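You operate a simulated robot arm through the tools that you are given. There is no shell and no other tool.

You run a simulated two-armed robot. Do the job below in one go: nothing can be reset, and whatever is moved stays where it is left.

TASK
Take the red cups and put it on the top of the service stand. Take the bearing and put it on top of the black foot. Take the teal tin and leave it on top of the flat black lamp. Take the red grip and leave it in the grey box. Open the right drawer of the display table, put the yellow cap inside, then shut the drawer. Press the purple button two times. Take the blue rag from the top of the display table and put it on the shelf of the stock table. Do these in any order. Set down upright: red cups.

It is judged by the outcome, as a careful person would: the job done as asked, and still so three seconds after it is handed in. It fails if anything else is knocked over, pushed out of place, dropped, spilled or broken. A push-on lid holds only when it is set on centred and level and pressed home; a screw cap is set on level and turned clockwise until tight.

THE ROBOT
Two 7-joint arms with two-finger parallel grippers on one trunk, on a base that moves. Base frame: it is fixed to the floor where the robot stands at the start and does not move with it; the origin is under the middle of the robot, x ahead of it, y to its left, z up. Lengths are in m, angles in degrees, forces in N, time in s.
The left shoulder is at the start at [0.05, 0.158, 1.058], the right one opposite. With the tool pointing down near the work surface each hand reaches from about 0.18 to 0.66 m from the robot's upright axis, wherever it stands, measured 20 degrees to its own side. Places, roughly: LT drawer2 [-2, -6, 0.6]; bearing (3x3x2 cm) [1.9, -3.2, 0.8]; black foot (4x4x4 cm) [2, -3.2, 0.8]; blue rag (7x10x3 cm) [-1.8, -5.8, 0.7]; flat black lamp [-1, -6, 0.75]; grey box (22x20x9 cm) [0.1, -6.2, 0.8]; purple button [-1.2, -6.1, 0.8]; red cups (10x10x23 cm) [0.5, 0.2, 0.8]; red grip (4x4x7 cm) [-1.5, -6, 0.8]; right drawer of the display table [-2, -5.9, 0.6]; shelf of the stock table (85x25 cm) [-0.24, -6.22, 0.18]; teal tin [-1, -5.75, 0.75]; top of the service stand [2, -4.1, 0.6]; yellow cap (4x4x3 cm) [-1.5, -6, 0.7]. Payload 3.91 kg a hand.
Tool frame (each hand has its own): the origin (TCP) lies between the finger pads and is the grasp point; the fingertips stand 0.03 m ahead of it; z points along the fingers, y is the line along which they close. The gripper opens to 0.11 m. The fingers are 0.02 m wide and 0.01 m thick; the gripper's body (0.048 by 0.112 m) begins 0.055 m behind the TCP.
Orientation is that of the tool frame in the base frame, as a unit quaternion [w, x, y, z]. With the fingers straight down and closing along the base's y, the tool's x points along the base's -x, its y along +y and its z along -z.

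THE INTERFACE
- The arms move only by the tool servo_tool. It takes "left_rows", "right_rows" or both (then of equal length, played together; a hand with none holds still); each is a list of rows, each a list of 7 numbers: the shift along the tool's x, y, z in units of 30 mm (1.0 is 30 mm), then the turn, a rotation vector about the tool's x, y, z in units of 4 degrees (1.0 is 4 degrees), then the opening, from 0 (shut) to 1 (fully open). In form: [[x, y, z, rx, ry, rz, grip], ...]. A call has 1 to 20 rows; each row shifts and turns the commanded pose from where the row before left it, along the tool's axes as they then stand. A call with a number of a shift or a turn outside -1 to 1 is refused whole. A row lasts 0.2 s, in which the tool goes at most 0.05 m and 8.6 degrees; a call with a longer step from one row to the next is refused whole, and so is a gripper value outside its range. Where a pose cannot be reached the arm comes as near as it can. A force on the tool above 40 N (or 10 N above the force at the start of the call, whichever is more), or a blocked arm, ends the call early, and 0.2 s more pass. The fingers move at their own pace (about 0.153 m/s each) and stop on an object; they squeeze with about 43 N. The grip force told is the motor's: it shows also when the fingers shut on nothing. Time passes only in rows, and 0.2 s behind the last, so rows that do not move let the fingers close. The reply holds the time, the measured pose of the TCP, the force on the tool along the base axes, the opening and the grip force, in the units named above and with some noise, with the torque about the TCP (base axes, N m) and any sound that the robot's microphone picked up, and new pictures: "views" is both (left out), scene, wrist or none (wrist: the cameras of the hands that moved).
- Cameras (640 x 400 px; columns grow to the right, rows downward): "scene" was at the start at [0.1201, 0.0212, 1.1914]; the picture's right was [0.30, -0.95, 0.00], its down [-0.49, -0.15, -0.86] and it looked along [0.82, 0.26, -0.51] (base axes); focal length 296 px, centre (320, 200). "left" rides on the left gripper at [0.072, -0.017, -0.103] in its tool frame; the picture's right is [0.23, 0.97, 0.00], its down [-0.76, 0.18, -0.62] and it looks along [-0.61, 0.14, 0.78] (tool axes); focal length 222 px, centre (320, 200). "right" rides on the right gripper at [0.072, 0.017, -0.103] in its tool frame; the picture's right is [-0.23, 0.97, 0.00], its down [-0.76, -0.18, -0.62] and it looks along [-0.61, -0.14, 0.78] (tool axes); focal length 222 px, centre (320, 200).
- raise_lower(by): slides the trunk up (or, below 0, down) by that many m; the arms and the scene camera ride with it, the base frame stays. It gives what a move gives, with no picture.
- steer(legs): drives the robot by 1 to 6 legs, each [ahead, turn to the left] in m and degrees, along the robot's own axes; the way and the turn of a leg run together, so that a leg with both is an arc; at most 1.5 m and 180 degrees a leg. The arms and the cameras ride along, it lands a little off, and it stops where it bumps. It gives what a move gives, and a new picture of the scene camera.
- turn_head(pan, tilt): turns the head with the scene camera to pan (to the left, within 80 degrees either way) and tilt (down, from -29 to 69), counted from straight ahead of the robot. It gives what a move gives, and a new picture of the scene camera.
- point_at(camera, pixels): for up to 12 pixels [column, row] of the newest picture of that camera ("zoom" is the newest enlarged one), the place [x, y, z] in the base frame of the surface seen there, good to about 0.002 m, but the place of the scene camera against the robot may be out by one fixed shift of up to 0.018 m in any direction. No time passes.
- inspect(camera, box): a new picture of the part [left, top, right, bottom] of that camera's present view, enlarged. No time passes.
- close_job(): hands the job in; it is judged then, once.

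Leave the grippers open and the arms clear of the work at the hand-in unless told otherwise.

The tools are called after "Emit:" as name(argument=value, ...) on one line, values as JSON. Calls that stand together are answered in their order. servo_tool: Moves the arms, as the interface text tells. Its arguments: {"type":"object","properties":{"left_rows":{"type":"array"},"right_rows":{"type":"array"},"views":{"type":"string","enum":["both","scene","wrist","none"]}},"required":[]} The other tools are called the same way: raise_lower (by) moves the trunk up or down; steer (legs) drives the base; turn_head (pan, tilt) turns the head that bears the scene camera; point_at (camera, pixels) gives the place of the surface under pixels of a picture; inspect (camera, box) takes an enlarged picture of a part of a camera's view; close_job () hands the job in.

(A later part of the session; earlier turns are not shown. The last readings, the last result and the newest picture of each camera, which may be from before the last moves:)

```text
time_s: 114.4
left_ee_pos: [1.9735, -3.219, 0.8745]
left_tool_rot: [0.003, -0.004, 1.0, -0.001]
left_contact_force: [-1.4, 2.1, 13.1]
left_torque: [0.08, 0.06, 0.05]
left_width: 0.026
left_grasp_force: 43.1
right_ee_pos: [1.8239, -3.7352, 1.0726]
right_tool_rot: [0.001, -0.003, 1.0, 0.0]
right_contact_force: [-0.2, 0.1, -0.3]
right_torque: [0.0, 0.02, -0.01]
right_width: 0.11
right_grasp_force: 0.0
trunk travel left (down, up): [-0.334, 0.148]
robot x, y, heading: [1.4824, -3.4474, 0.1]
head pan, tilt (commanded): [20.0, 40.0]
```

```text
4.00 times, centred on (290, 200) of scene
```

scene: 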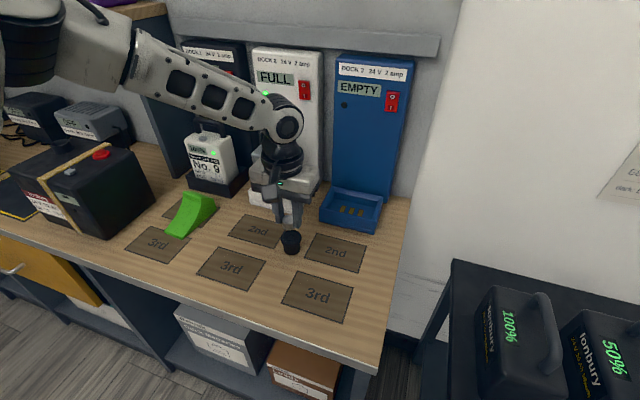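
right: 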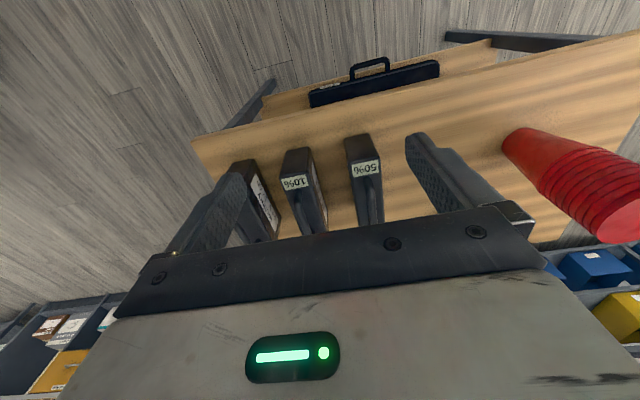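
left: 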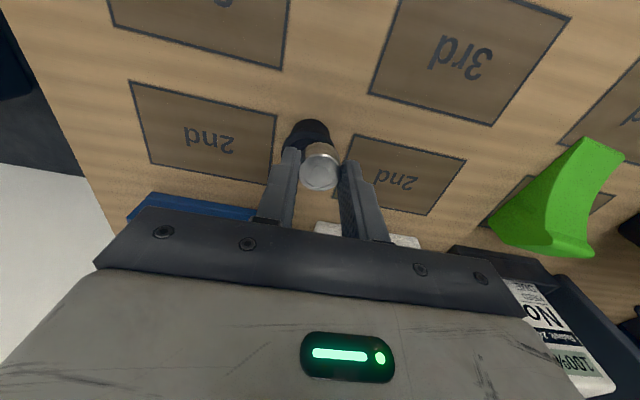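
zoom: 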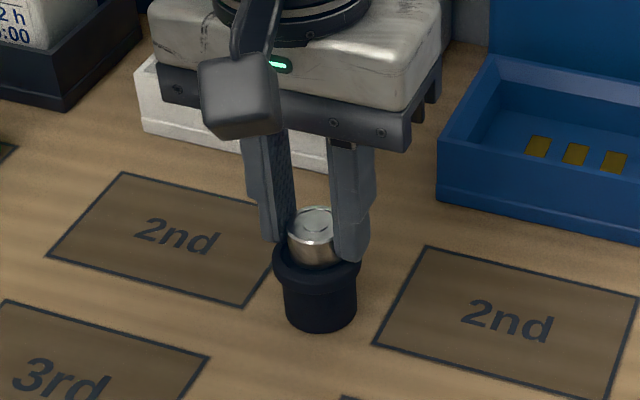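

13 N of contact: the bearing is seated on the foot. I'll ease the pressure off by 2 mm and open the fingers.

Emit:
raise_lower(by=0.002)

Emit:
servo_tool(left_rows=[[0, 0, 0, 0, 0, 0, 0.28], [0, 0, 0, 0, 0, 0, 0.35], [0, 0, 0, 0, 0, 0, 0.45], [0, 0, 0, 0, 0, 0, 0.5], [0, 0, 0, 0, 0, 0, 0.5]], views="wrist")

```text
time_s: 114.9
left_ee_pos: [1.9723, -3.2187, 0.8743]
left_tool_rot: [0.002, -0.005, 1.0, -0.002]
left_contact_force: [0.2, 0.8, 6.7]
left_torque: [-0.02, -0.12, 0.0]
left_width: 0.0266
left_grasp_force: 42.6
right_ee_pos: [1.8234, -3.7345, 1.0732]
right_tool_rot: [0.001, -0.003, 1.0, 0.001]
right_contact_force: [-0.2, 0.6, -0.6]
right_torque: [0.02, 0.0, -0.01]
right_width: 0.11
right_grasp_force: 0.0
trunk travel left (down, up): [-0.336, 0.146]
robot x, y, heading: [1.4821, -3.4466, 0.1]
head pan, tilt (commanded): [20.0, 40.0]
```

```text
time_s: 116.1
left_ee_pos: [1.9738, -3.2194, 0.8741]
left_tool_rot: [0.001, -0.004, 1.0, -0.001]
left_contact_force: [0.2, -0.3, 0.4]
left_torque: [0.0, 0.01, -0.02]
left_width: 0.0548
left_grasp_force: 0.0
right_ee_pos: [1.8237, -3.7338, 1.0738]
right_tool_rot: [0.001, -0.002, 1.0, 0.0]
right_contact_force: [-0.2, -0.6, -0.3]
right_torque: [0.0, -0.01, 0.0]
right_width: 0.1101
right_grasp_force: 0.0
trunk travel left (down, up): [-0.336, 0.146]
robot x, y, heading: [1.4843, -3.4446, 0.1]
head pan, tilt (commanded): [20.0, 40.0]
```

left: 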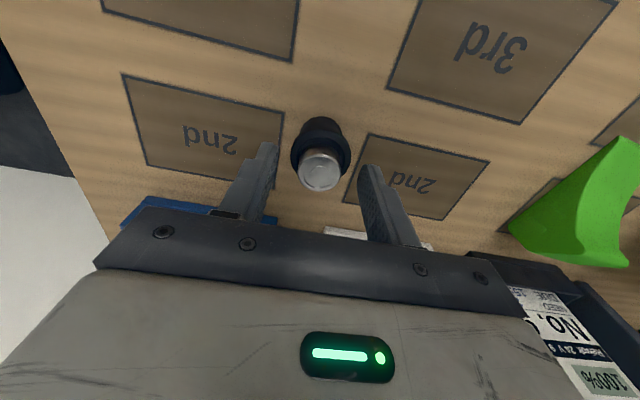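

The fingers are open and the bearing stays on the foot. I'll raise the trunk 12 cm so the hand leaves vertically, then check.

Emit:
raise_lower(by=0.12)

Emit:
inspect(camera="scene", box=[220, 180, 380, 300])

```text
time_s: 117.6
left_ee_pos: [1.974, -3.2189, 0.9937]
left_tool_rot: [0.002, -0.004, 1.0, -0.001]
left_contact_force: [-0.5, -0.2, 0.6]
left_torque: [0.0, 0.01, 0.0]
left_width: 0.0549
left_grasp_force: 0.0
right_ee_pos: [1.8239, -3.734, 1.1938]
right_tool_rot: [0.001, -0.003, 1.0, 0.001]
right_contact_force: [0.1, 0.0, 0.0]
right_torque: [-0.01, 0.01, 0.0]
right_width: 0.11
right_grasp_force: 0.2
trunk travel left (down, up): [-0.456, 0.026]
robot x, y, heading: [1.484, -3.4488, -0.1]
head pan, tilt (commanded): [20.0, 40.0]
```

```text
3.33 times, centred on (300, 240) of scene
```

zoom: 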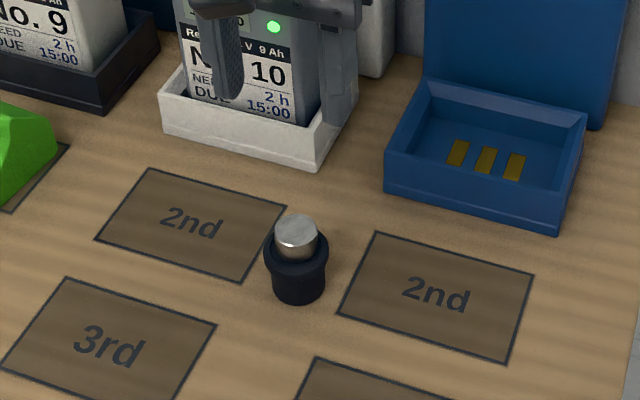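

The bearing rests on top of the foot. I'll retract the left hand and back away, then drive down the aisle and look west along the far wall tables.

Emit:
servo_tool(left_rows=[[0.5, 0, -0.5, 0, 0, 0, 0.6], [0.9, 0, -0.3, 0, 0, 0, 1], [0.9, 0, 0, 0, 0, 0, 1], [0.9, 0, 0, 0, 0, 0, 1], [0.9, 0, 0, 0, 0, 0, 1], [0.5, 0, 0, 0, 0, 0, 1]], views="none")

Emit:
steer(legs=[[-0.4, 0], [0, -90], [1.35, 0], [0, -60]])

Emit:
turn_head(pan=0, tilt=20)

```text
time_s: 119.0
left_ee_pos: [1.835, -3.2198, 1.0189]
left_tool_rot: [0.001, -0.004, 1.0, 0.0]
left_contact_force: [-0.4, -0.3, -0.2]
left_torque: [-0.03, 0.02, -0.01]
left_width: 0.1101
left_grasp_force: 0.0
right_ee_pos: [1.8238, -3.7332, 1.1948]
right_tool_rot: [0.001, -0.003, 1.0, 0.001]
right_contact_force: [0.0, 0.0, 0.5]
right_torque: [0.01, 0.01, 0.03]
right_width: 0.1099
right_grasp_force: 0.0
trunk travel left (down, up): [-0.456, 0.026]
robot x, y, heading: [1.4803, -3.4427, 0.1]
head pan, tilt (commanded): [20.0, 40.0]
```

```text
time_s: 134.4
left_ee_pos: [0.9188, -5.1802, 1.0186]
left_tool_rot: [-0.001, 0.962, 0.274, -0.001]
left_contact_force: [0.6, -0.3, 0.2]
left_torque: [-0.02, 0.01, 0.0]
left_width: 0.1099
left_grasp_force: 0.1
right_ee_pos: [0.6598, -4.7339, 1.194]
right_tool_rot: [0.0, 0.962, 0.274, -0.001]
right_contact_force: [0.0, -1.2, 0.0]
right_torque: [0.04, -0.03, -0.01]
right_width: 0.1101
right_grasp_force: 0.1
trunk travel left (down, up): [-0.456, 0.026]
robot x, y, heading: [1.1033, -4.8058, -148.7]
head pan, tilt (commanded): [20.0, 40.0]
```

scene: 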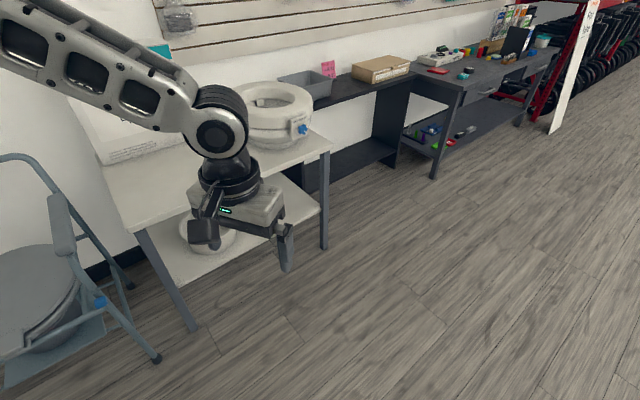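

```text
time_s: 135.2
left_ee_pos: [0.9189, -5.1808, 1.0181]
left_tool_rot: [-0.001, 0.962, 0.274, -0.002]
left_contact_force: [0.3, 0.6, -0.7]
left_torque: [0.04, 0.0, -0.02]
left_width: 0.1099
left_grasp_force: 0.1
right_ee_pos: [0.6615, -4.7347, 1.1943]
right_tool_rot: [0.0, 0.962, 0.272, 0.0]
right_contact_force: [0.0, 0.8, -0.4]
right_torque: [0.02, -0.01, -0.01]
right_width: 0.1104
right_grasp_force: 0.1
trunk travel left (down, up): [-0.456, 0.026]
robot x, y, heading: [1.1018, -4.7998, -148.3]
head pan, tilt (commanded): [0.0, 20.0]
```

scene: 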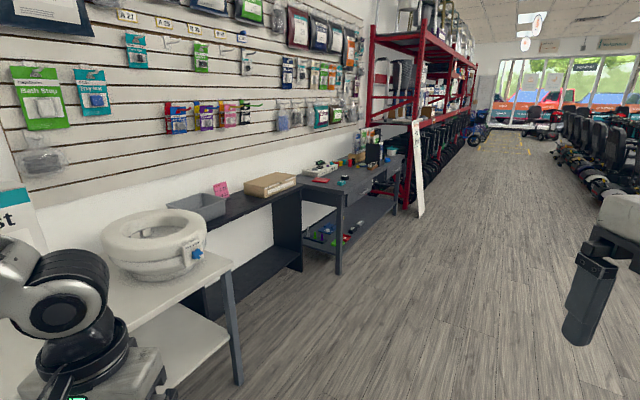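

The floor along the tables is clear. In order I see the white table, the dark stock table with the grey box, and the display table beyond. I'll measure edges.

Emit:
point_at(camera="scene", pixels=[[240, 383], [232, 265], [300, 190], [300, 270], [345, 190], [338, 272], [402, 155], [397, 212], [270, 195], [205, 205], [222, 193], [250, 255]])

Emit:
inspect(camera="scene", box=[160, 130, 440, 305])

```text
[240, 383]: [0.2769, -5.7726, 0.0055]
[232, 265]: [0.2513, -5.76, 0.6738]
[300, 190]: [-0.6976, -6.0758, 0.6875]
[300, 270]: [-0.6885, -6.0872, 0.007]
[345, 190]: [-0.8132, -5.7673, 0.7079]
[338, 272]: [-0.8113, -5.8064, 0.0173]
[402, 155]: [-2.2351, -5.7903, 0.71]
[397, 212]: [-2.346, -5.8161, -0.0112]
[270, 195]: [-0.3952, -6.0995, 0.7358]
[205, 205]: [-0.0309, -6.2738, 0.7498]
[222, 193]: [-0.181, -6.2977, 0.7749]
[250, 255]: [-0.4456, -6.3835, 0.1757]
```

```text
2.29 times, centred on (300, 218) of scene
```

zoom: 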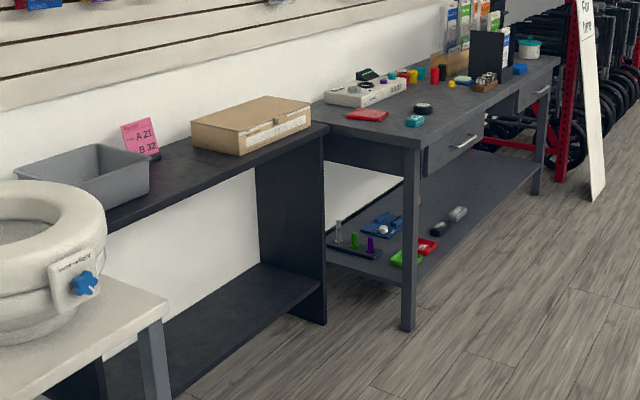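

The display table runs from x −0.81 to −2.25 with its front edge near y −5.77. I'll drive west along y ≈ −4.8 to x ≈ −1.3 and then face the table.

Emit:
steer(legs=[[0, -31.5], [1.2, 0], [1.2, 0], [0, 90], [0.2, 0]])

Emit:
turn_head(pan=0, tilt=35)

```text
time_s: 153.6
left_ee_pos: [-1.0913, -5.3502, 1.0181]
left_tool_rot: [0.0, 0.71, 0.705, -0.002]
left_contact_force: [0.2, 0.4, -0.1]
left_torque: [0.0, 0.03, 0.02]
left_width: 0.1099
left_grasp_force: 0.1
right_ee_pos: [-1.6044, -5.3309, 1.1931]
right_tool_rot: [0.0, 0.71, 0.704, 0.0]
right_contact_force: [-0.8, 0.4, -0.2]
right_torque: [0.04, 0.0, 0.0]
right_width: 0.1101
right_grasp_force: 0.0
trunk travel left (down, up): [-0.456, 0.026]
robot x, y, heading: [-1.3139, -4.9903, -90.8]
head pan, tilt (commanded): [0.0, 20.0]
```

scene: 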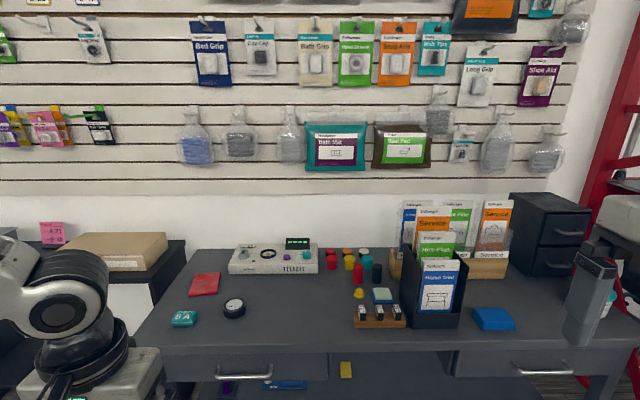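

```text
time_s: 154.3
left_ee_pos: [-1.0896, -5.3496, 1.017]
left_tool_rot: [0.001, 0.709, 0.705, -0.002]
left_contact_force: [-0.3, 0.9, -0.1]
left_torque: [0.01, 0.04, 0.03]
left_width: 0.1103
left_grasp_force: 0.1
right_ee_pos: [-1.6049, -5.3298, 1.1935]
right_tool_rot: [0.0, 0.71, 0.704, -0.002]
right_contact_force: [0.0, -0.6, -0.3]
right_torque: [0.01, -0.04, 0.04]
right_width: 0.1102
right_grasp_force: 0.0
trunk travel left (down, up): [-0.456, 0.026]
robot x, y, heading: [-1.3142, -4.9954, -91.0]
head pan, tilt (commanded): [0.0, 35.0]
```

scene: 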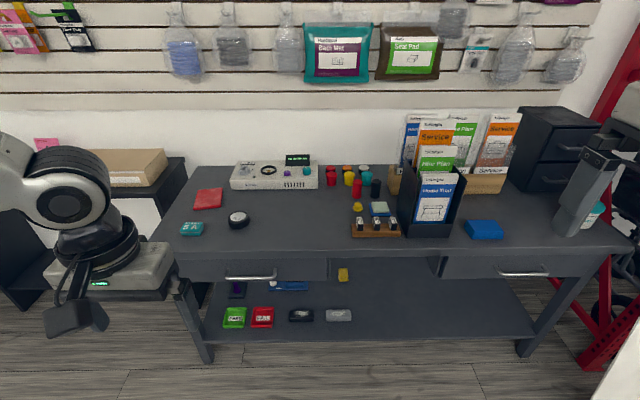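

I see the teal tin at (192, 228), a round black thing at (238, 219), a panel with knobs at (275, 175), small coloured cylinders near (350, 175), and a blue rag at (485, 229). I'll enlarge them.

Emit:
inspect(camera="scene", box=[170, 145, 330, 245])

Emit:
inspect(camera="scene", box=[310, 150, 430, 245])

Emit:
inspect(camera="scene", box=[400, 200, 640, 350])

```text
4.00 times, centred on (250, 195) of scene
```

zoom: 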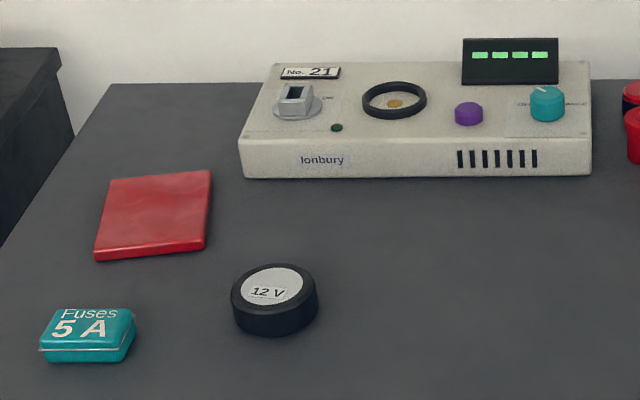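

```text
4.21 times, centred on (370, 198) of scene
```

zoom: 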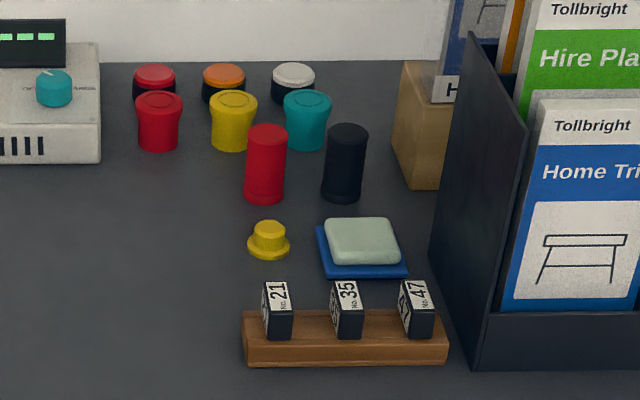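

```text
2.67 times, centred on (520, 275) of scene
```

zoom: 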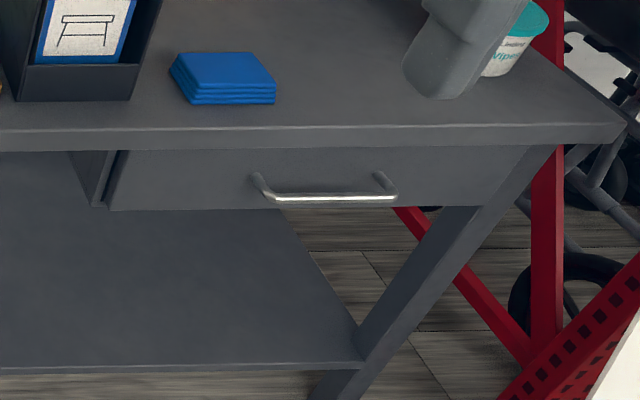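

I'll measure the task objects: tin, black disc lamp, purple button, tall red grip, yellow cap and blue rag.

Emit:
point_at(camera="scene", pixels=[[192, 226], [238, 216], [238, 225], [287, 173], [356, 181], [356, 192], [357, 206], [357, 211], [485, 224], [485, 234], [525, 274], [208, 195]])

Emit:
point_at(camera="scene", pixels=[[150, 250], [300, 254], [640, 240], [600, 252], [300, 200], [440, 230], [400, 215], [340, 177], [348, 177], [376, 190], [443, 266], [540, 258]])

```text
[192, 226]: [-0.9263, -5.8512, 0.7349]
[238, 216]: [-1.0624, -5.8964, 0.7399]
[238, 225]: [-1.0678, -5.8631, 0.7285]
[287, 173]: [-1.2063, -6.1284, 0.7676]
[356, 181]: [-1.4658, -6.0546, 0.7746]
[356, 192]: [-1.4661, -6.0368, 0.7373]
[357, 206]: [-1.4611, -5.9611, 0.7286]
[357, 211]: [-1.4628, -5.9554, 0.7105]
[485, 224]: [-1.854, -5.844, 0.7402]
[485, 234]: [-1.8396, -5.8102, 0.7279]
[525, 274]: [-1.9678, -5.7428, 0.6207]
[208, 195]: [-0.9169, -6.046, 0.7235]
```

```text
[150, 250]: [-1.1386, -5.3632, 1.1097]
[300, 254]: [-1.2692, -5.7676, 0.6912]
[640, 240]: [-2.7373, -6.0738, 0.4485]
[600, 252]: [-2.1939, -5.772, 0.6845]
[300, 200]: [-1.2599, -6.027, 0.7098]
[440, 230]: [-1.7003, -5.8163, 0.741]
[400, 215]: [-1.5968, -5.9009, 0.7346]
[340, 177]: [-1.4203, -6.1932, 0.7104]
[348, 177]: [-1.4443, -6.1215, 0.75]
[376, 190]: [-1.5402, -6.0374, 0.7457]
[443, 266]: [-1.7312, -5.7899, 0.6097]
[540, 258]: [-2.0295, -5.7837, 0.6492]
```

I have the layout. First I'll do the tin and the lamp with the left hand. I'll tuck the right hand back, drive up to the table front and lower the trunk for better reach.

Emit:
servo_tool(right_rows=[[0.6, 0, 0, 0, 0, 0, 1], [0.9, 0, 0, 0, 0, 0, 1], [0.9, 0, 0, 0, 0, 0, 1], [0.9, 0, 0, 0, 0, 0, 1], [0.6, 0, 0, 0, 0, 0, 1], [0, 0, 0, 0, 0, 0, 1]], views="none")

Emit:
steer(legs=[[0, 1.0], [0.43, 0]])

Emit:
raise_lower(by=-0.15)

Emit:
turn_head(pan=20, tilt=50)

```text
time_s: 155.7
left_ee_pos: [-1.0897, -5.3515, 1.0175]
left_tool_rot: [0.0, 0.709, 0.705, -0.003]
left_contact_force: [0.3, -0.4, 0.2]
left_torque: [0.02, -0.03, -0.03]
left_width: 0.1097
left_grasp_force: 0.0
right_ee_pos: [-1.6031, -5.213, 1.1941]
right_tool_rot: [0.0, 0.711, 0.704, 0.0]
right_contact_force: [-0.5, 0.9, 0.5]
right_torque: [-0.04, 0.01, 0.01]
right_width: 0.1101
right_grasp_force: 0.1
trunk travel left (down, up): [-0.456, 0.026]
robot x, y, heading: [-1.3129, -4.9909, -90.7]
head pan, tilt (commanded): [0.0, 35.0]
```

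```text
time_s: 158.7
left_ee_pos: [-1.0849, -5.776, 1.0182]
left_tool_rot: [0.0, 0.704, 0.71, -0.002]
left_contact_force: [0.0, -0.3, -0.2]
left_torque: [0.02, -0.02, 0.01]
left_width: 0.1099
left_grasp_force: 0.1
right_ee_pos: [-1.598, -5.6467, 1.1943]
right_tool_rot: [0.0, 0.705, 0.709, 0.0]
right_contact_force: [0.7, -0.5, -0.8]
right_torque: [0.05, -0.03, -0.01]
right_width: 0.11
right_grasp_force: 0.1
trunk travel left (down, up): [-0.456, 0.026]
robot x, y, heading: [-1.3094, -5.4262, -89.5]
head pan, tilt (commanded): [0.0, 35.0]
```

scene: 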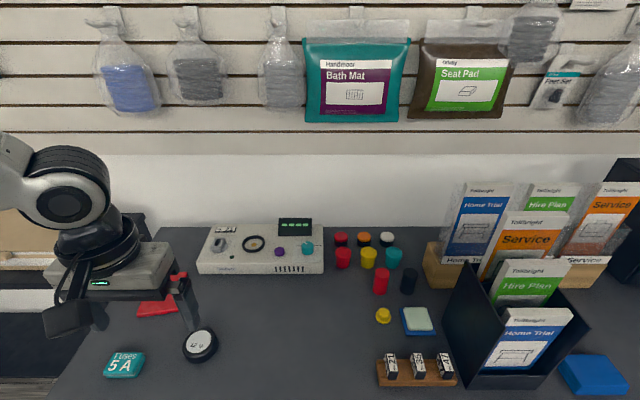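

```text
time_s: 160.5
left_ee_pos: [-1.0843, -5.7767, 0.8684]
left_tool_rot: [0.001, 0.705, 0.709, -0.002]
left_contact_force: [0.8, -1.2, 0.0]
left_torque: [-0.02, 0.0, 0.01]
left_width: 0.1101
left_grasp_force: 0.0
right_ee_pos: [-1.5987, -5.6469, 1.0439]
right_tool_rot: [0.001, 0.705, 0.709, -0.001]
right_contact_force: [0.3, 0.0, -0.1]
right_torque: [0.02, -0.03, -0.03]
right_width: 0.1101
right_grasp_force: 0.0
trunk travel left (down, up): [-0.306, 0.176]
robot x, y, heading: [-1.3127, -5.4245, -89.9]
head pan, tilt (commanded): [0.0, 35.0]
```

```text
time_s: 161.3
left_ee_pos: [-1.0836, -5.776, 0.8684]
left_tool_rot: [0.0, 0.704, 0.71, -0.002]
left_contact_force: [-0.4, 0.0, 0.3]
left_torque: [-0.05, 0.02, 0.0]
left_width: 0.1102
left_grasp_force: 0.1
right_ee_pos: [-1.6, -5.6467, 1.0436]
right_tool_rot: [0.001, 0.705, 0.709, 0.0]
right_contact_force: [0.3, 0.3, 0.9]
right_torque: [0.01, 0.01, -0.01]
right_width: 0.1099
right_grasp_force: 0.0
trunk travel left (down, up): [-0.306, 0.176]
robot x, y, heading: [-1.31, -5.4235, -90.0]
head pan, tilt (commanded): [20.0, 50.0]
```

scene: 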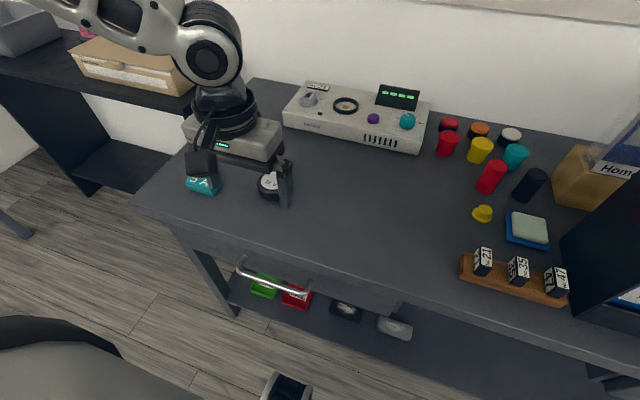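

The left hand is near the tin and the lamp. I'll take the left wrist view.

Emit:
inspect(camera="left", box=[0, 0, 640, 400])

```text
1.00 times, centred on (320, 200) of left (not enlarged: the box is as wide or as high as the picture)
```

zoom: 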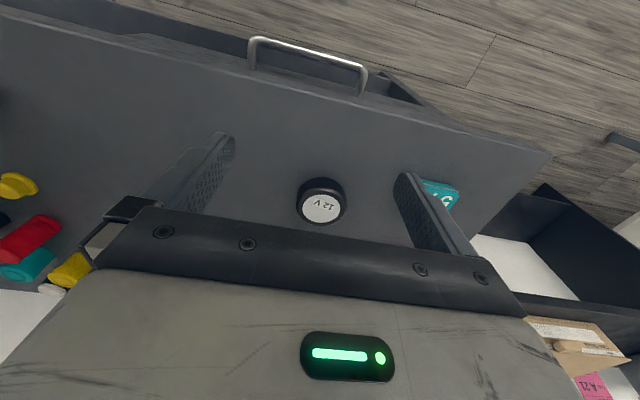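

The 12 V puck (lamp) is at (321, 203) and the tin at (440, 192), partly behind the right finger. I'll measure the lamp now.

Emit:
point_at(camera="zoom", pixels=[[321, 208], [305, 204], [340, 210], [322, 221], [321, 196], [299, 202], [344, 208], [322, 225], [321, 180], [440, 190], [430, 190], [452, 192]])

Emit:
inspect(camera="left", box=[280, 160, 360, 240])

```text
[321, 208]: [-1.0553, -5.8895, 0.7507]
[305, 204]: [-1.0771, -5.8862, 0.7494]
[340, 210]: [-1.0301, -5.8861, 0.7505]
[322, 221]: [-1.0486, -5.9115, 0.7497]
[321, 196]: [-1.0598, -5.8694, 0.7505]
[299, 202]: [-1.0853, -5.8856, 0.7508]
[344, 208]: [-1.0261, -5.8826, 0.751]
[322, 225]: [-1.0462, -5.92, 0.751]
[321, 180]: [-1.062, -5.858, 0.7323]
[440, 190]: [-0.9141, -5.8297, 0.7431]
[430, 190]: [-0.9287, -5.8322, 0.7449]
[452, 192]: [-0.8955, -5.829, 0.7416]
```

```text
5.00 times, centred on (320, 200) of left
```

zoom: 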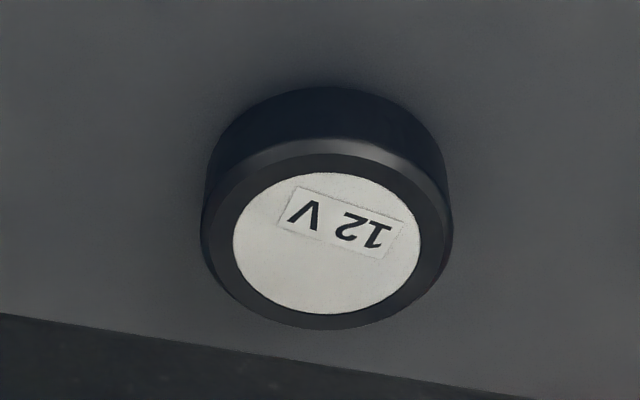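

I'll measure the lamp's white disc precisely.

Emit:
point_at(camera="zoom", pixels=[[326, 243], [236, 243], [417, 245], [326, 176], [330, 311], [260, 195], [395, 290], [255, 290], [400, 198], [210, 235], [443, 250], [326, 325]])

```text
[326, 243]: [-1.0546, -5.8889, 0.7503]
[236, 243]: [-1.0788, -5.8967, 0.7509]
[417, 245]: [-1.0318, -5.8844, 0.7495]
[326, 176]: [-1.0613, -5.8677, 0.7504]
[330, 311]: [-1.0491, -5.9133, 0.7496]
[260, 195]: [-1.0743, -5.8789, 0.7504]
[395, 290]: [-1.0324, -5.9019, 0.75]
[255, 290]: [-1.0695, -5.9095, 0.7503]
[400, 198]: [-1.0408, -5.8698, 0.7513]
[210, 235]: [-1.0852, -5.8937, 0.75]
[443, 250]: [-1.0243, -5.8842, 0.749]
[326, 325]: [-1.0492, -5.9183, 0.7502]
```

The lamp's top is centred at [−1.055, −5.8905], z 0.750, radius 0.031, and flat. Now I'll move left about 13 cm to look at the tin.

Emit:
servo_tool(left_rows=[[0, 0.9, 0, 0, 0, 0, 1], [0, 0.9, 0, 0, 0, 0, 1], [0, 0.9, 0, 0, 0, 0, 1], [0, 0.9, 0, 0, 0, 0, 1], [0, 0.8, 0, 0, 0, 0, 1], [0, 0, 0, 0, 0, 0, 1]], views="wrist")

Emit:
inspect(camera="left", box=[270, 130, 390, 230])

```text
time_s: 162.7
left_ee_pos: [-0.9514, -5.775, 0.868]
left_tool_rot: [0.001, 0.705, 0.71, -0.003]
left_contact_force: [0.7, 0.1, 0.9]
left_torque: [-0.01, 0.02, 0.02]
left_width: 0.11
left_grasp_force: 0.1
right_ee_pos: [-1.5993, -5.6467, 1.0445]
right_tool_rot: [0.001, 0.705, 0.709, -0.001]
right_contact_force: [0.0, 0.0, 0.1]
right_torque: [0.01, 0.02, -0.03]
right_width: 0.1099
right_grasp_force: 0.1
trunk travel left (down, up): [-0.306, 0.176]
robot x, y, heading: [-1.3137, -5.4233, -89.7]
head pan, tilt (commanded): [20.0, 50.0]
```

left: 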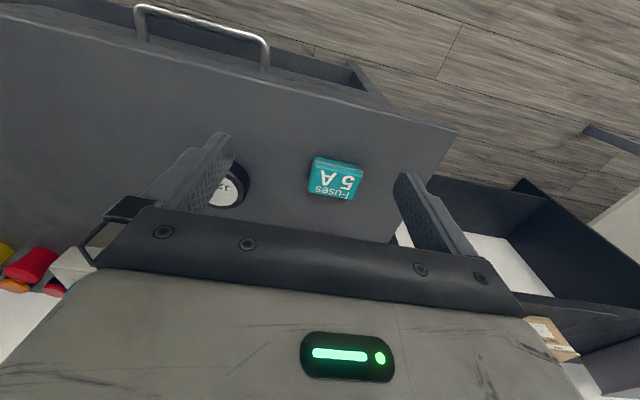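

```text
4.00 times, centred on (330, 180) of left
```

zoom: 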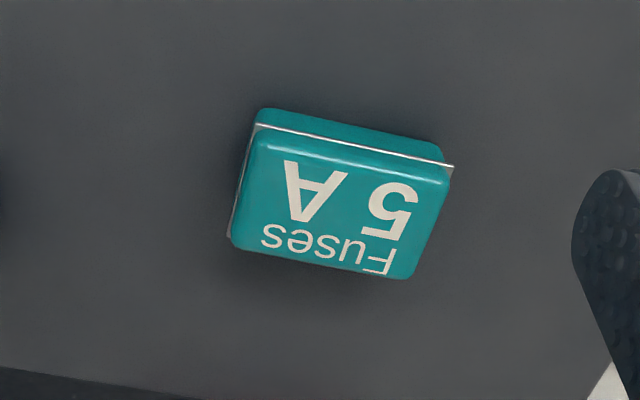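

The tin's top corners are near (262, 135), (448, 182), (405, 275) and (234, 238) in the enlargement. I'll measure them.

Emit:
point_at(camera="zoom", pixels=[[268, 142], [440, 186], [402, 270], [240, 236], [340, 210], [354, 158], [254, 188], [422, 232], [322, 260], [345, 330]])

```text
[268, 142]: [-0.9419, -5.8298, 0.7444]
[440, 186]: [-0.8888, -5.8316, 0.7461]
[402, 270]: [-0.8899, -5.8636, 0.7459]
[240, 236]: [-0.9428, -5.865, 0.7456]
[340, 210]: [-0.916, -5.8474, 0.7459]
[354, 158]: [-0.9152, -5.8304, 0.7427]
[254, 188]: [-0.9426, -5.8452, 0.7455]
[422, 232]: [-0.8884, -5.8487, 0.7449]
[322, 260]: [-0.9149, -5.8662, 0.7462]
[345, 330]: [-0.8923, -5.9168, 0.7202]
```

The tin is 0.058 × 0.040 m, centred at [−0.9155, −5.8477], with its top at z 0.746. I'll lower the trunk 5 cm for better reach and move the left hand above the tin with the opening at about 0.085.

Emit:
raise_lower(by=-0.05)

Emit:
servo_tool(left_rows=[[-0.4, 0.3, 0, 0, 0, 0, 0.85], [-0.7, 0.3, 0, 0, 0, 0, 0.8], [-0.7, 0.3, 0, 0, 0, 0, 0.8], [-0.62, 0.3, 0, 0, 0, 0, 0.8], [0, 0, 0, 0, 0, 0, 0.8]], views="wrist")

```text
time_s: 163.6
left_ee_pos: [-0.9511, -5.7754, 0.8169]
left_tool_rot: [0.001, 0.705, 0.709, -0.003]
left_contact_force: [-1.4, 0.0, -0.6]
left_torque: [0.0, -0.02, -0.03]
left_width: 0.1099
left_grasp_force: 0.0
right_ee_pos: [-1.5988, -5.6468, 0.9937]
right_tool_rot: [0.001, 0.705, 0.709, 0.0]
right_contact_force: [-0.4, 1.0, -0.4]
right_torque: [0.03, 0.0, 0.01]
right_width: 0.1102
right_grasp_force: 0.1
trunk travel left (down, up): [-0.256, 0.226]
robot x, y, heading: [-1.3131, -5.4253, -89.9]
head pan, tilt (commanded): [20.0, 50.0]
```

```text
time_s: 164.8
left_ee_pos: [-0.9149, -5.8471, 0.8179]
left_tool_rot: [0.0, 0.705, 0.71, -0.002]
left_contact_force: [0.2, 0.8, -0.5]
left_torque: [-0.03, 0.02, -0.03]
left_width: 0.0881
left_grasp_force: 0.1
right_ee_pos: [-1.5989, -5.6481, 0.9946]
right_tool_rot: [0.001, 0.705, 0.709, -0.001]
right_contact_force: [-0.2, -0.2, -0.4]
right_torque: [0.03, 0.0, 0.02]
right_width: 0.11
right_grasp_force: 0.1
trunk travel left (down, up): [-0.256, 0.226]
robot x, y, heading: [-1.3117, -5.4219, -90.2]
head pan, tilt (commanded): [20.0, 50.0]
```

left: 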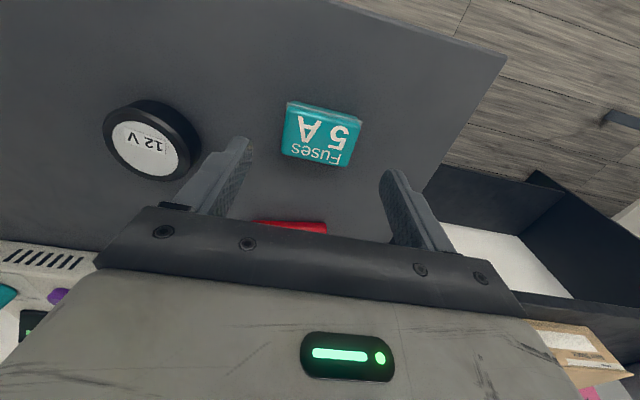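

The hand is over the tin with no reach warning. I'll descend to TCP z ≈ 0.756.

Emit:
servo_tool(left_rows=[[0, 0, 0.5, 0, 0, 0, 0.8], [0, 0, 0.6, 0, 0, 0, 0.8], [0, 0, 0.5, 0, 0, 0, 0.8], [0, 0, 0.35, 0, 0, 0, 0.8], [0, 0, 0, 0, 0, 0, 0.8]], views="wrist")

```text
time_s: 166.0
left_ee_pos: [-0.9151, -5.848, 0.7602]
left_tool_rot: [0.0, 0.704, 0.71, -0.002]
left_contact_force: [-0.1, 0.4, -0.5]
left_torque: [0.0, 0.0, 0.02]
left_width: 0.088
left_grasp_force: 0.0
right_ee_pos: [-1.5986, -5.6474, 0.9941]
right_tool_rot: [0.001, 0.705, 0.709, -0.001]
right_contact_force: [0.6, -0.3, -0.3]
right_torque: [0.02, 0.0, -0.03]
right_width: 0.1102
right_grasp_force: 0.1
trunk travel left (down, up): [-0.256, 0.226]
robot x, y, heading: [-1.3133, -5.4223, -89.9]
head pan, tilt (commanded): [20.0, 50.0]
```

left: 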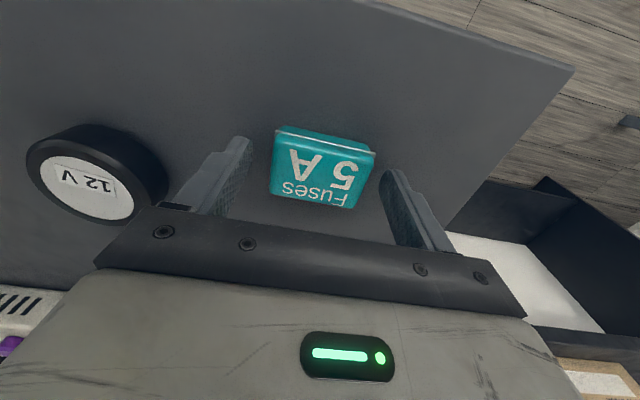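

I'll go 5 mm lower and close on the tin.

Emit:
servo_tool(left_rows=[[0, 0, 0.17, 0, 0, 0, 0.8], [0, 0, 0, 0, 0, 0, 0.65], [0, 0, 0, 0, 0, 0, 0.5], [0, 0, 0, 0, 0, 0, 0.35], [0, 0, 0, 0, 0, 0, 0.35], [0, 0, 0, 0, 0, 0, 0.35]], views="wrist")

```text
time_s: 167.4
left_ee_pos: [-0.916, -5.847, 0.7545]
left_tool_rot: [0.0, 0.705, 0.709, -0.002]
left_contact_force: [1.0, -1.0, 0.8]
left_torque: [-0.04, -0.02, 0.0]
left_width: 0.0609
left_grasp_force: 43.3
right_ee_pos: [-1.5994, -5.6466, 0.996]
right_tool_rot: [0.002, 0.706, 0.709, 0.0]
right_contact_force: [0.0, -1.8, 0.2]
right_torque: [0.0, 0.02, 0.0]
right_width: 0.1101
right_grasp_force: 0.2
trunk travel left (down, up): [-0.256, 0.226]
robot x, y, heading: [-1.3112, -5.4215, -89.9]
head pan, tilt (commanded): [20.0, 50.0]
```

left: 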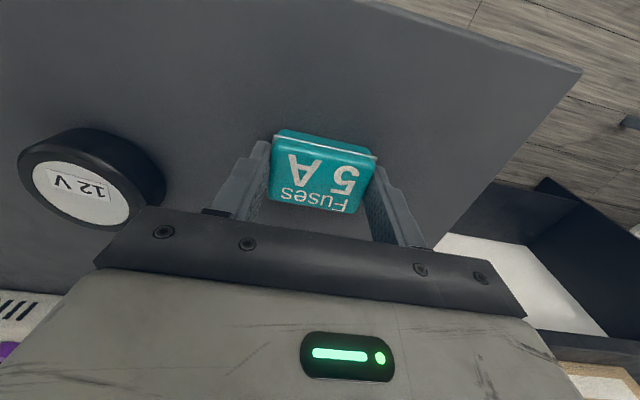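

The tin is held (width 0.061). I'll lift 6 cm and move above the lamp: −13.9 cm in x and −4.3 cm in y.

Emit:
servo_tool(left_rows=[[0, 0, -0.4, 0, 0, 0, 0.35], [0, 0, -0.8, 0, 0, 0, 0.35], [0, 0, -0.8, 0, 0, 0, 0.35], [-0.2, -0.7, 0, 0, 0, 0, 0.35], [-0.3, -0.9, 0, 0, 0, 0, 0.35], [-0.3, -0.9, 0, 0, 0, 0, 0.35], [-0.3, -0.9, 0, 0, 0, 0, 0.35], [-0.2, -0.8, 0, 0, 0, 0, 0.35], [-0.13, -0.43, 0, 0, 0, 0, 0.35], [0, 0, 0, 0, 0, 0, 0.35]], views="both")

```text
time_s: 169.6
left_ee_pos: [-1.053, -5.8905, 0.8154]
left_tool_rot: [0.0, 0.704, 0.71, -0.003]
left_contact_force: [-0.6, 0.0, -0.7]
left_torque: [-0.03, -0.01, 0.03]
left_width: 0.0609
left_grasp_force: 42.5
right_ee_pos: [-1.5986, -5.6469, 0.9938]
right_tool_rot: [0.0, 0.705, 0.709, -0.001]
right_contact_force: [-0.6, 0.0, 0.5]
right_torque: [0.02, 0.0, -0.02]
right_width: 0.11
right_grasp_force: 0.1
trunk travel left (down, up): [-0.256, 0.226]
robot x, y, heading: [-1.3131, -5.4231, -89.8]
head pan, tilt (commanded): [20.0, 50.0]
```

scene: 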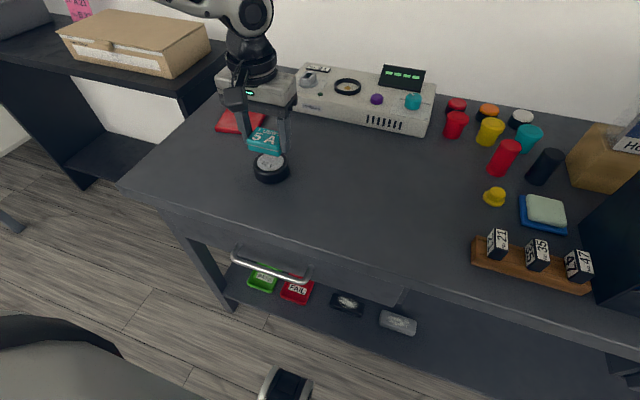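
left: 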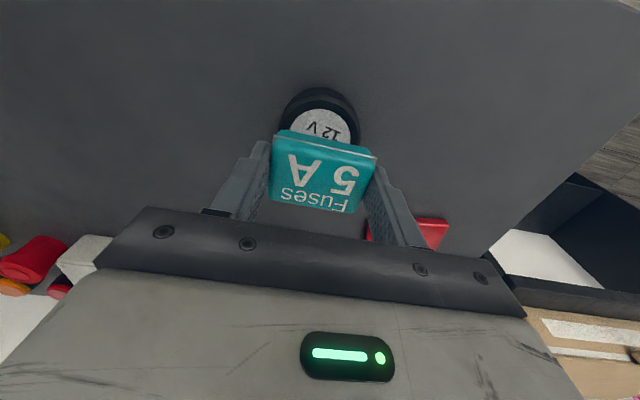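

I'm within 2 mm. I'll fix the offset and descend 2 cm, then check.

Emit:
servo_tool(left_rows=[[0, -0.06, 0.35, 0, 0, 0, 0.35], [0, 0, 0.35, 0, 0, 0, 0.35], [0, 0, 0, 0, 0, 0, 0.35]], views="both")

Emit:
inspect(camera="scene", box=[220, 100, 320, 200])

```text
time_s: 170.4
left_ee_pos: [-1.0563, -5.8924, 0.7949]
left_tool_rot: [0.001, 0.704, 0.71, -0.003]
left_contact_force: [-0.1, -1.1, -0.5]
left_torque: [0.01, 0.04, -0.02]
left_width: 0.0613
left_grasp_force: 43.3
right_ee_pos: [-1.5977, -5.6465, 0.9949]
right_tool_rot: [0.0, 0.706, 0.708, -0.001]
right_contact_force: [0.3, 0.1, 0.4]
right_torque: [0.0, 0.03, 0.0]
right_width: 0.1098
right_grasp_force: 0.0
trunk travel left (down, up): [-0.256, 0.226]
robot x, y, heading: [-1.31, -5.4234, -90.1]
head pan, tilt (commanded): [20.0, 50.0]
```

scene: 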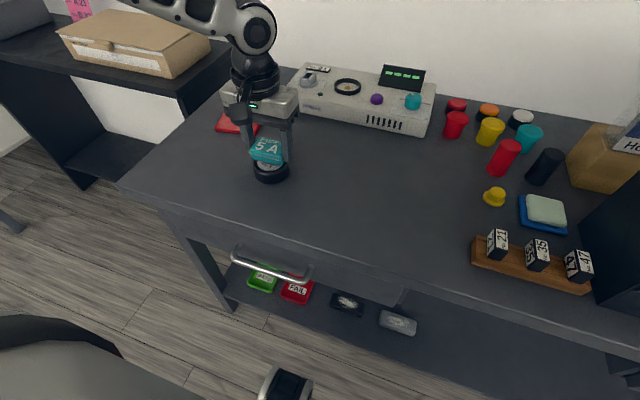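
left: 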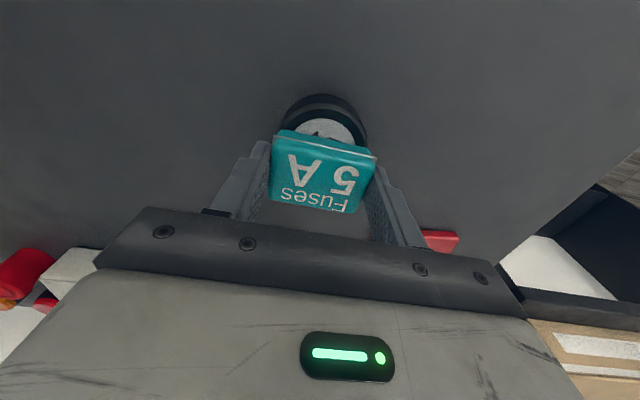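

```text
4.00 times, centred on (270, 150) of scene
```

zoom: 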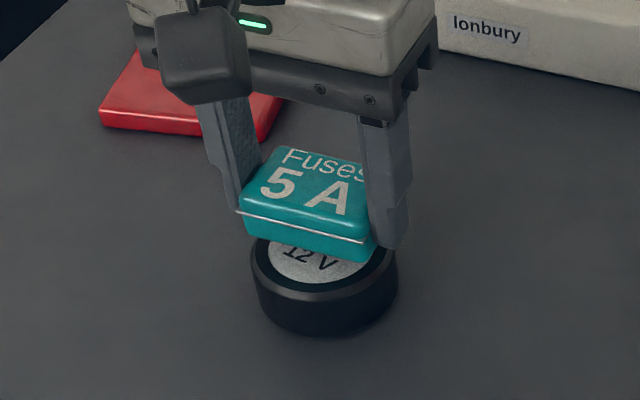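

Good: within about 2 mm of centre, with 1 cm to go. I'll descend slowly.

Emit:
servo_tool(left_rows=[[0.05, 0.03, 0.15, 0, 0, 0, 0.35], [0, 0, 0.1, 0, 0, 0, 0.35], [0, 0, 0.06, 0, 0, 0, 0.35], [0, 0, 0.04, 0, 0, 0, 0.35], [0, 0, 0, 0, 0, 0, 0.35]], views="wrist")

Emit:
inspect(camera="scene", box=[220, 110, 320, 210])

```text
time_s: 171.6
left_ee_pos: [-1.0555, -5.8896, 0.784]
left_tool_rot: [0.0, 0.704, 0.71, -0.002]
left_contact_force: [0.7, 0.7, 3.0]
left_torque: [0.03, -0.08, 0.01]
left_width: 0.061
left_grasp_force: 42.9
right_ee_pos: [-1.5988, -5.6471, 0.9942]
right_tool_rot: [0.001, 0.705, 0.709, -0.001]
right_contact_force: [0.7, -1.0, 0.4]
right_torque: [-0.02, 0.01, 0.02]
right_width: 0.1102
right_grasp_force: 0.1
trunk travel left (down, up): [-0.256, 0.226]
robot x, y, heading: [-1.3093, -5.422, -89.9]
head pan, tilt (commanded): [20.0, 50.0]
```

left: 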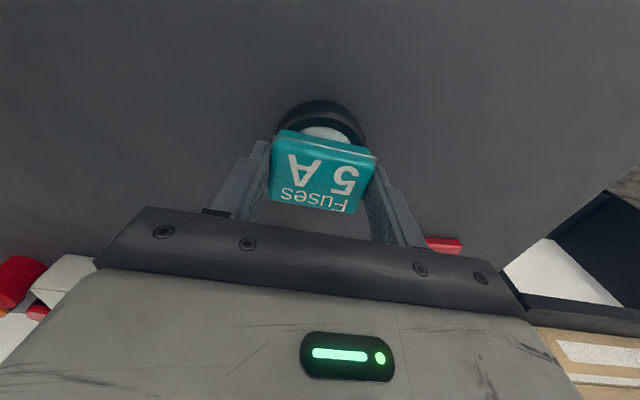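

```text
4.00 times, centred on (270, 160) of scene
```

zoom: 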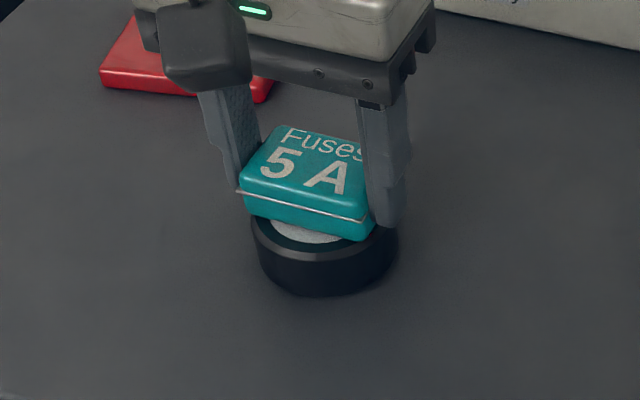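

3 N contact: the tin is on the lamp. Opening gently.

Emit:
servo_tool(left_rows=[[0, 0, 0, 0, 0, 0, 0.58], [0, 0, 0, 0, 0, 0, 0.65], [0, 0, 0, 0, 0, 0, 0.75], [0, 0, 0, 0, 0, 0, 0.8], [0, 0, -0.1, 0, 0, 0, 0.8], [0, 0, -0.5, 0, 0, 0, 0.8], [0, 0, -0.8, 0, 0, 0, 0.8], [0, 0, -0.8, 0, 0, 0, 0.8], [0, 0, 0, 0, 0, 0, 0.8]], views="both")

Emit:
inspect(camera="scene", box=[220, 110, 320, 210])

```text
time_s: 173.6
left_ee_pos: [-1.0537, -5.8897, 0.8496]
left_tool_rot: [0.001, 0.705, 0.71, -0.002]
left_contact_force: [0.0, 0.2, -0.3]
left_torque: [0.0, 0.0, 0.0]
left_width: 0.088
left_grasp_force: 0.1
right_ee_pos: [-1.5985, -5.6461, 0.9941]
right_tool_rot: [0.0, 0.705, 0.709, 0.0]
right_contact_force: [0.3, -0.3, -1.5]
right_torque: [-0.04, 0.01, 0.01]
right_width: 0.1099
right_grasp_force: 0.1
trunk travel left (down, up): [-0.256, 0.226]
robot x, y, heading: [-1.3108, -5.4203, -89.8]
head pan, tilt (commanded): [20.0, 50.0]
```

scene: 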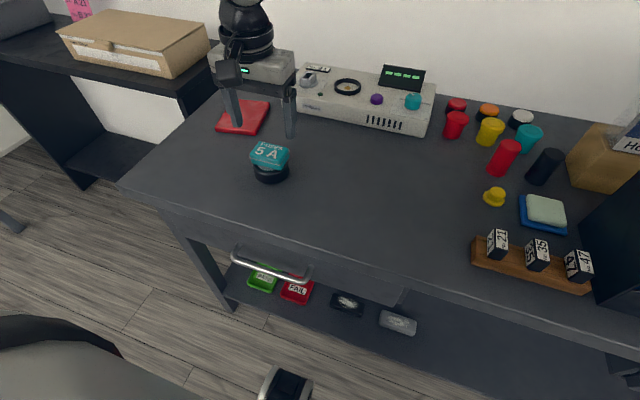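
left: 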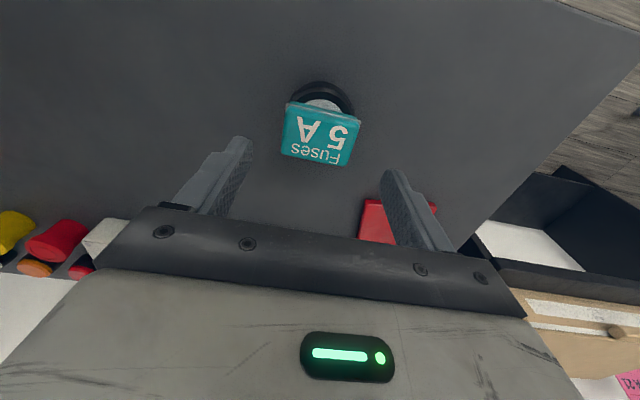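

```text
4.00 times, centred on (270, 160) of scene
```

zoom: 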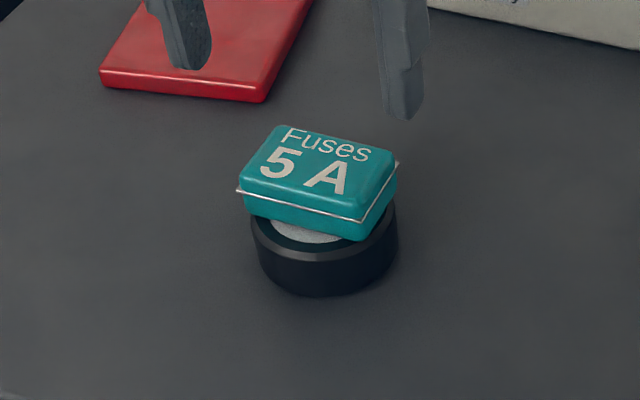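

The tin sits squarely on the lamp. Next is the purple button, which is far back on the panel. I'll lift the left hand and pull it back slightly, close it, turn the robot 10° right so the button lies ahead of the left shoulder, and lower the trunk 10 cm.

Emit:
servo_tool(left_rows=[[0, 0, -0.9, 0, 0, 0, 0.5], [0, 0, -0.9, 0, 0, 0, 0.2], [0.4, 0, -0.8, 0, 0, 0, 0], [0.6, 0, -0.6, 0, 0, 0, 0], [0.6, 0, 0, 0, 0, 0, 0], [0, 0, 0, 0, 0, 0, 0]], views="none")

Emit:
steer(legs=[[0, -10]])

Emit:
raise_lower(by=-0.08)

```text
time_s: 175.0
left_ee_pos: [-1.0542, -5.841, 0.9432]
left_tool_rot: [0.0, 0.704, 0.71, -0.002]
left_contact_force: [-0.7, -0.2, 0.5]
left_torque: [-0.01, 0.01, 0.01]
left_width: 0.0
left_grasp_force: 37.7
right_ee_pos: [-1.5984, -5.6467, 0.9949]
right_tool_rot: [0.0, 0.705, 0.709, -0.001]
right_contact_force: [1.0, -0.4, 0.0]
right_torque: [-0.01, 0.0, 0.01]
right_width: 0.11
right_grasp_force: 0.0
trunk travel left (down, up): [-0.256, 0.226]
robot x, y, heading: [-1.3114, -5.4196, -89.8]
head pan, tilt (commanded): [20.0, 50.0]
```

```text
time_s: 176.1
left_ee_pos: [-1.1309, -5.8794, 0.9449]
left_tool_rot: [0.001, 0.763, 0.646, -0.001]
left_contact_force: [-0.7, 0.3, -0.4]
left_torque: [0.01, 0.0, -0.02]
left_width: 0.0
left_grasp_force: 37.9
right_ee_pos: [-1.633, -5.5933, 0.9935]
right_tool_rot: [0.001, 0.764, 0.646, 0.0]
right_contact_force: [-0.4, -1.0, -0.5]
right_torque: [0.0, 0.0, -0.02]
right_width: 0.11
right_grasp_force: 0.0
trunk travel left (down, up): [-0.256, 0.226]
robot x, y, heading: [-1.3095, -5.4226, -99.9]
head pan, tilt (commanded): [20.0, 50.0]
```

scene: 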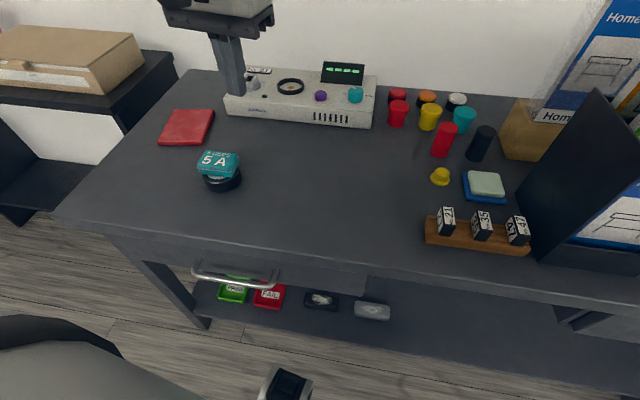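

```text
time_s: 177.3
left_ee_pos: [-1.1316, -5.8784, 0.8648]
left_tool_rot: [0.0, 0.763, 0.647, -0.002]
left_contact_force: [-0.7, 0.6, 0.4]
left_torque: [0.0, -0.01, 0.0]
left_width: 0.0001
left_grasp_force: 37.7
right_ee_pos: [-1.6332, -5.5953, 0.914]
right_tool_rot: [0.0, 0.764, 0.646, 0.0]
right_contact_force: [0.5, -0.4, -0.2]
right_torque: [0.01, -0.04, -0.01]
right_width: 0.11
right_grasp_force: 0.1
trunk travel left (down, up): [-0.176, 0.306]
robot x, y, heading: [-1.3098, -5.4231, -99.8]
head pan, tilt (commanded): [20.0, 50.0]
```

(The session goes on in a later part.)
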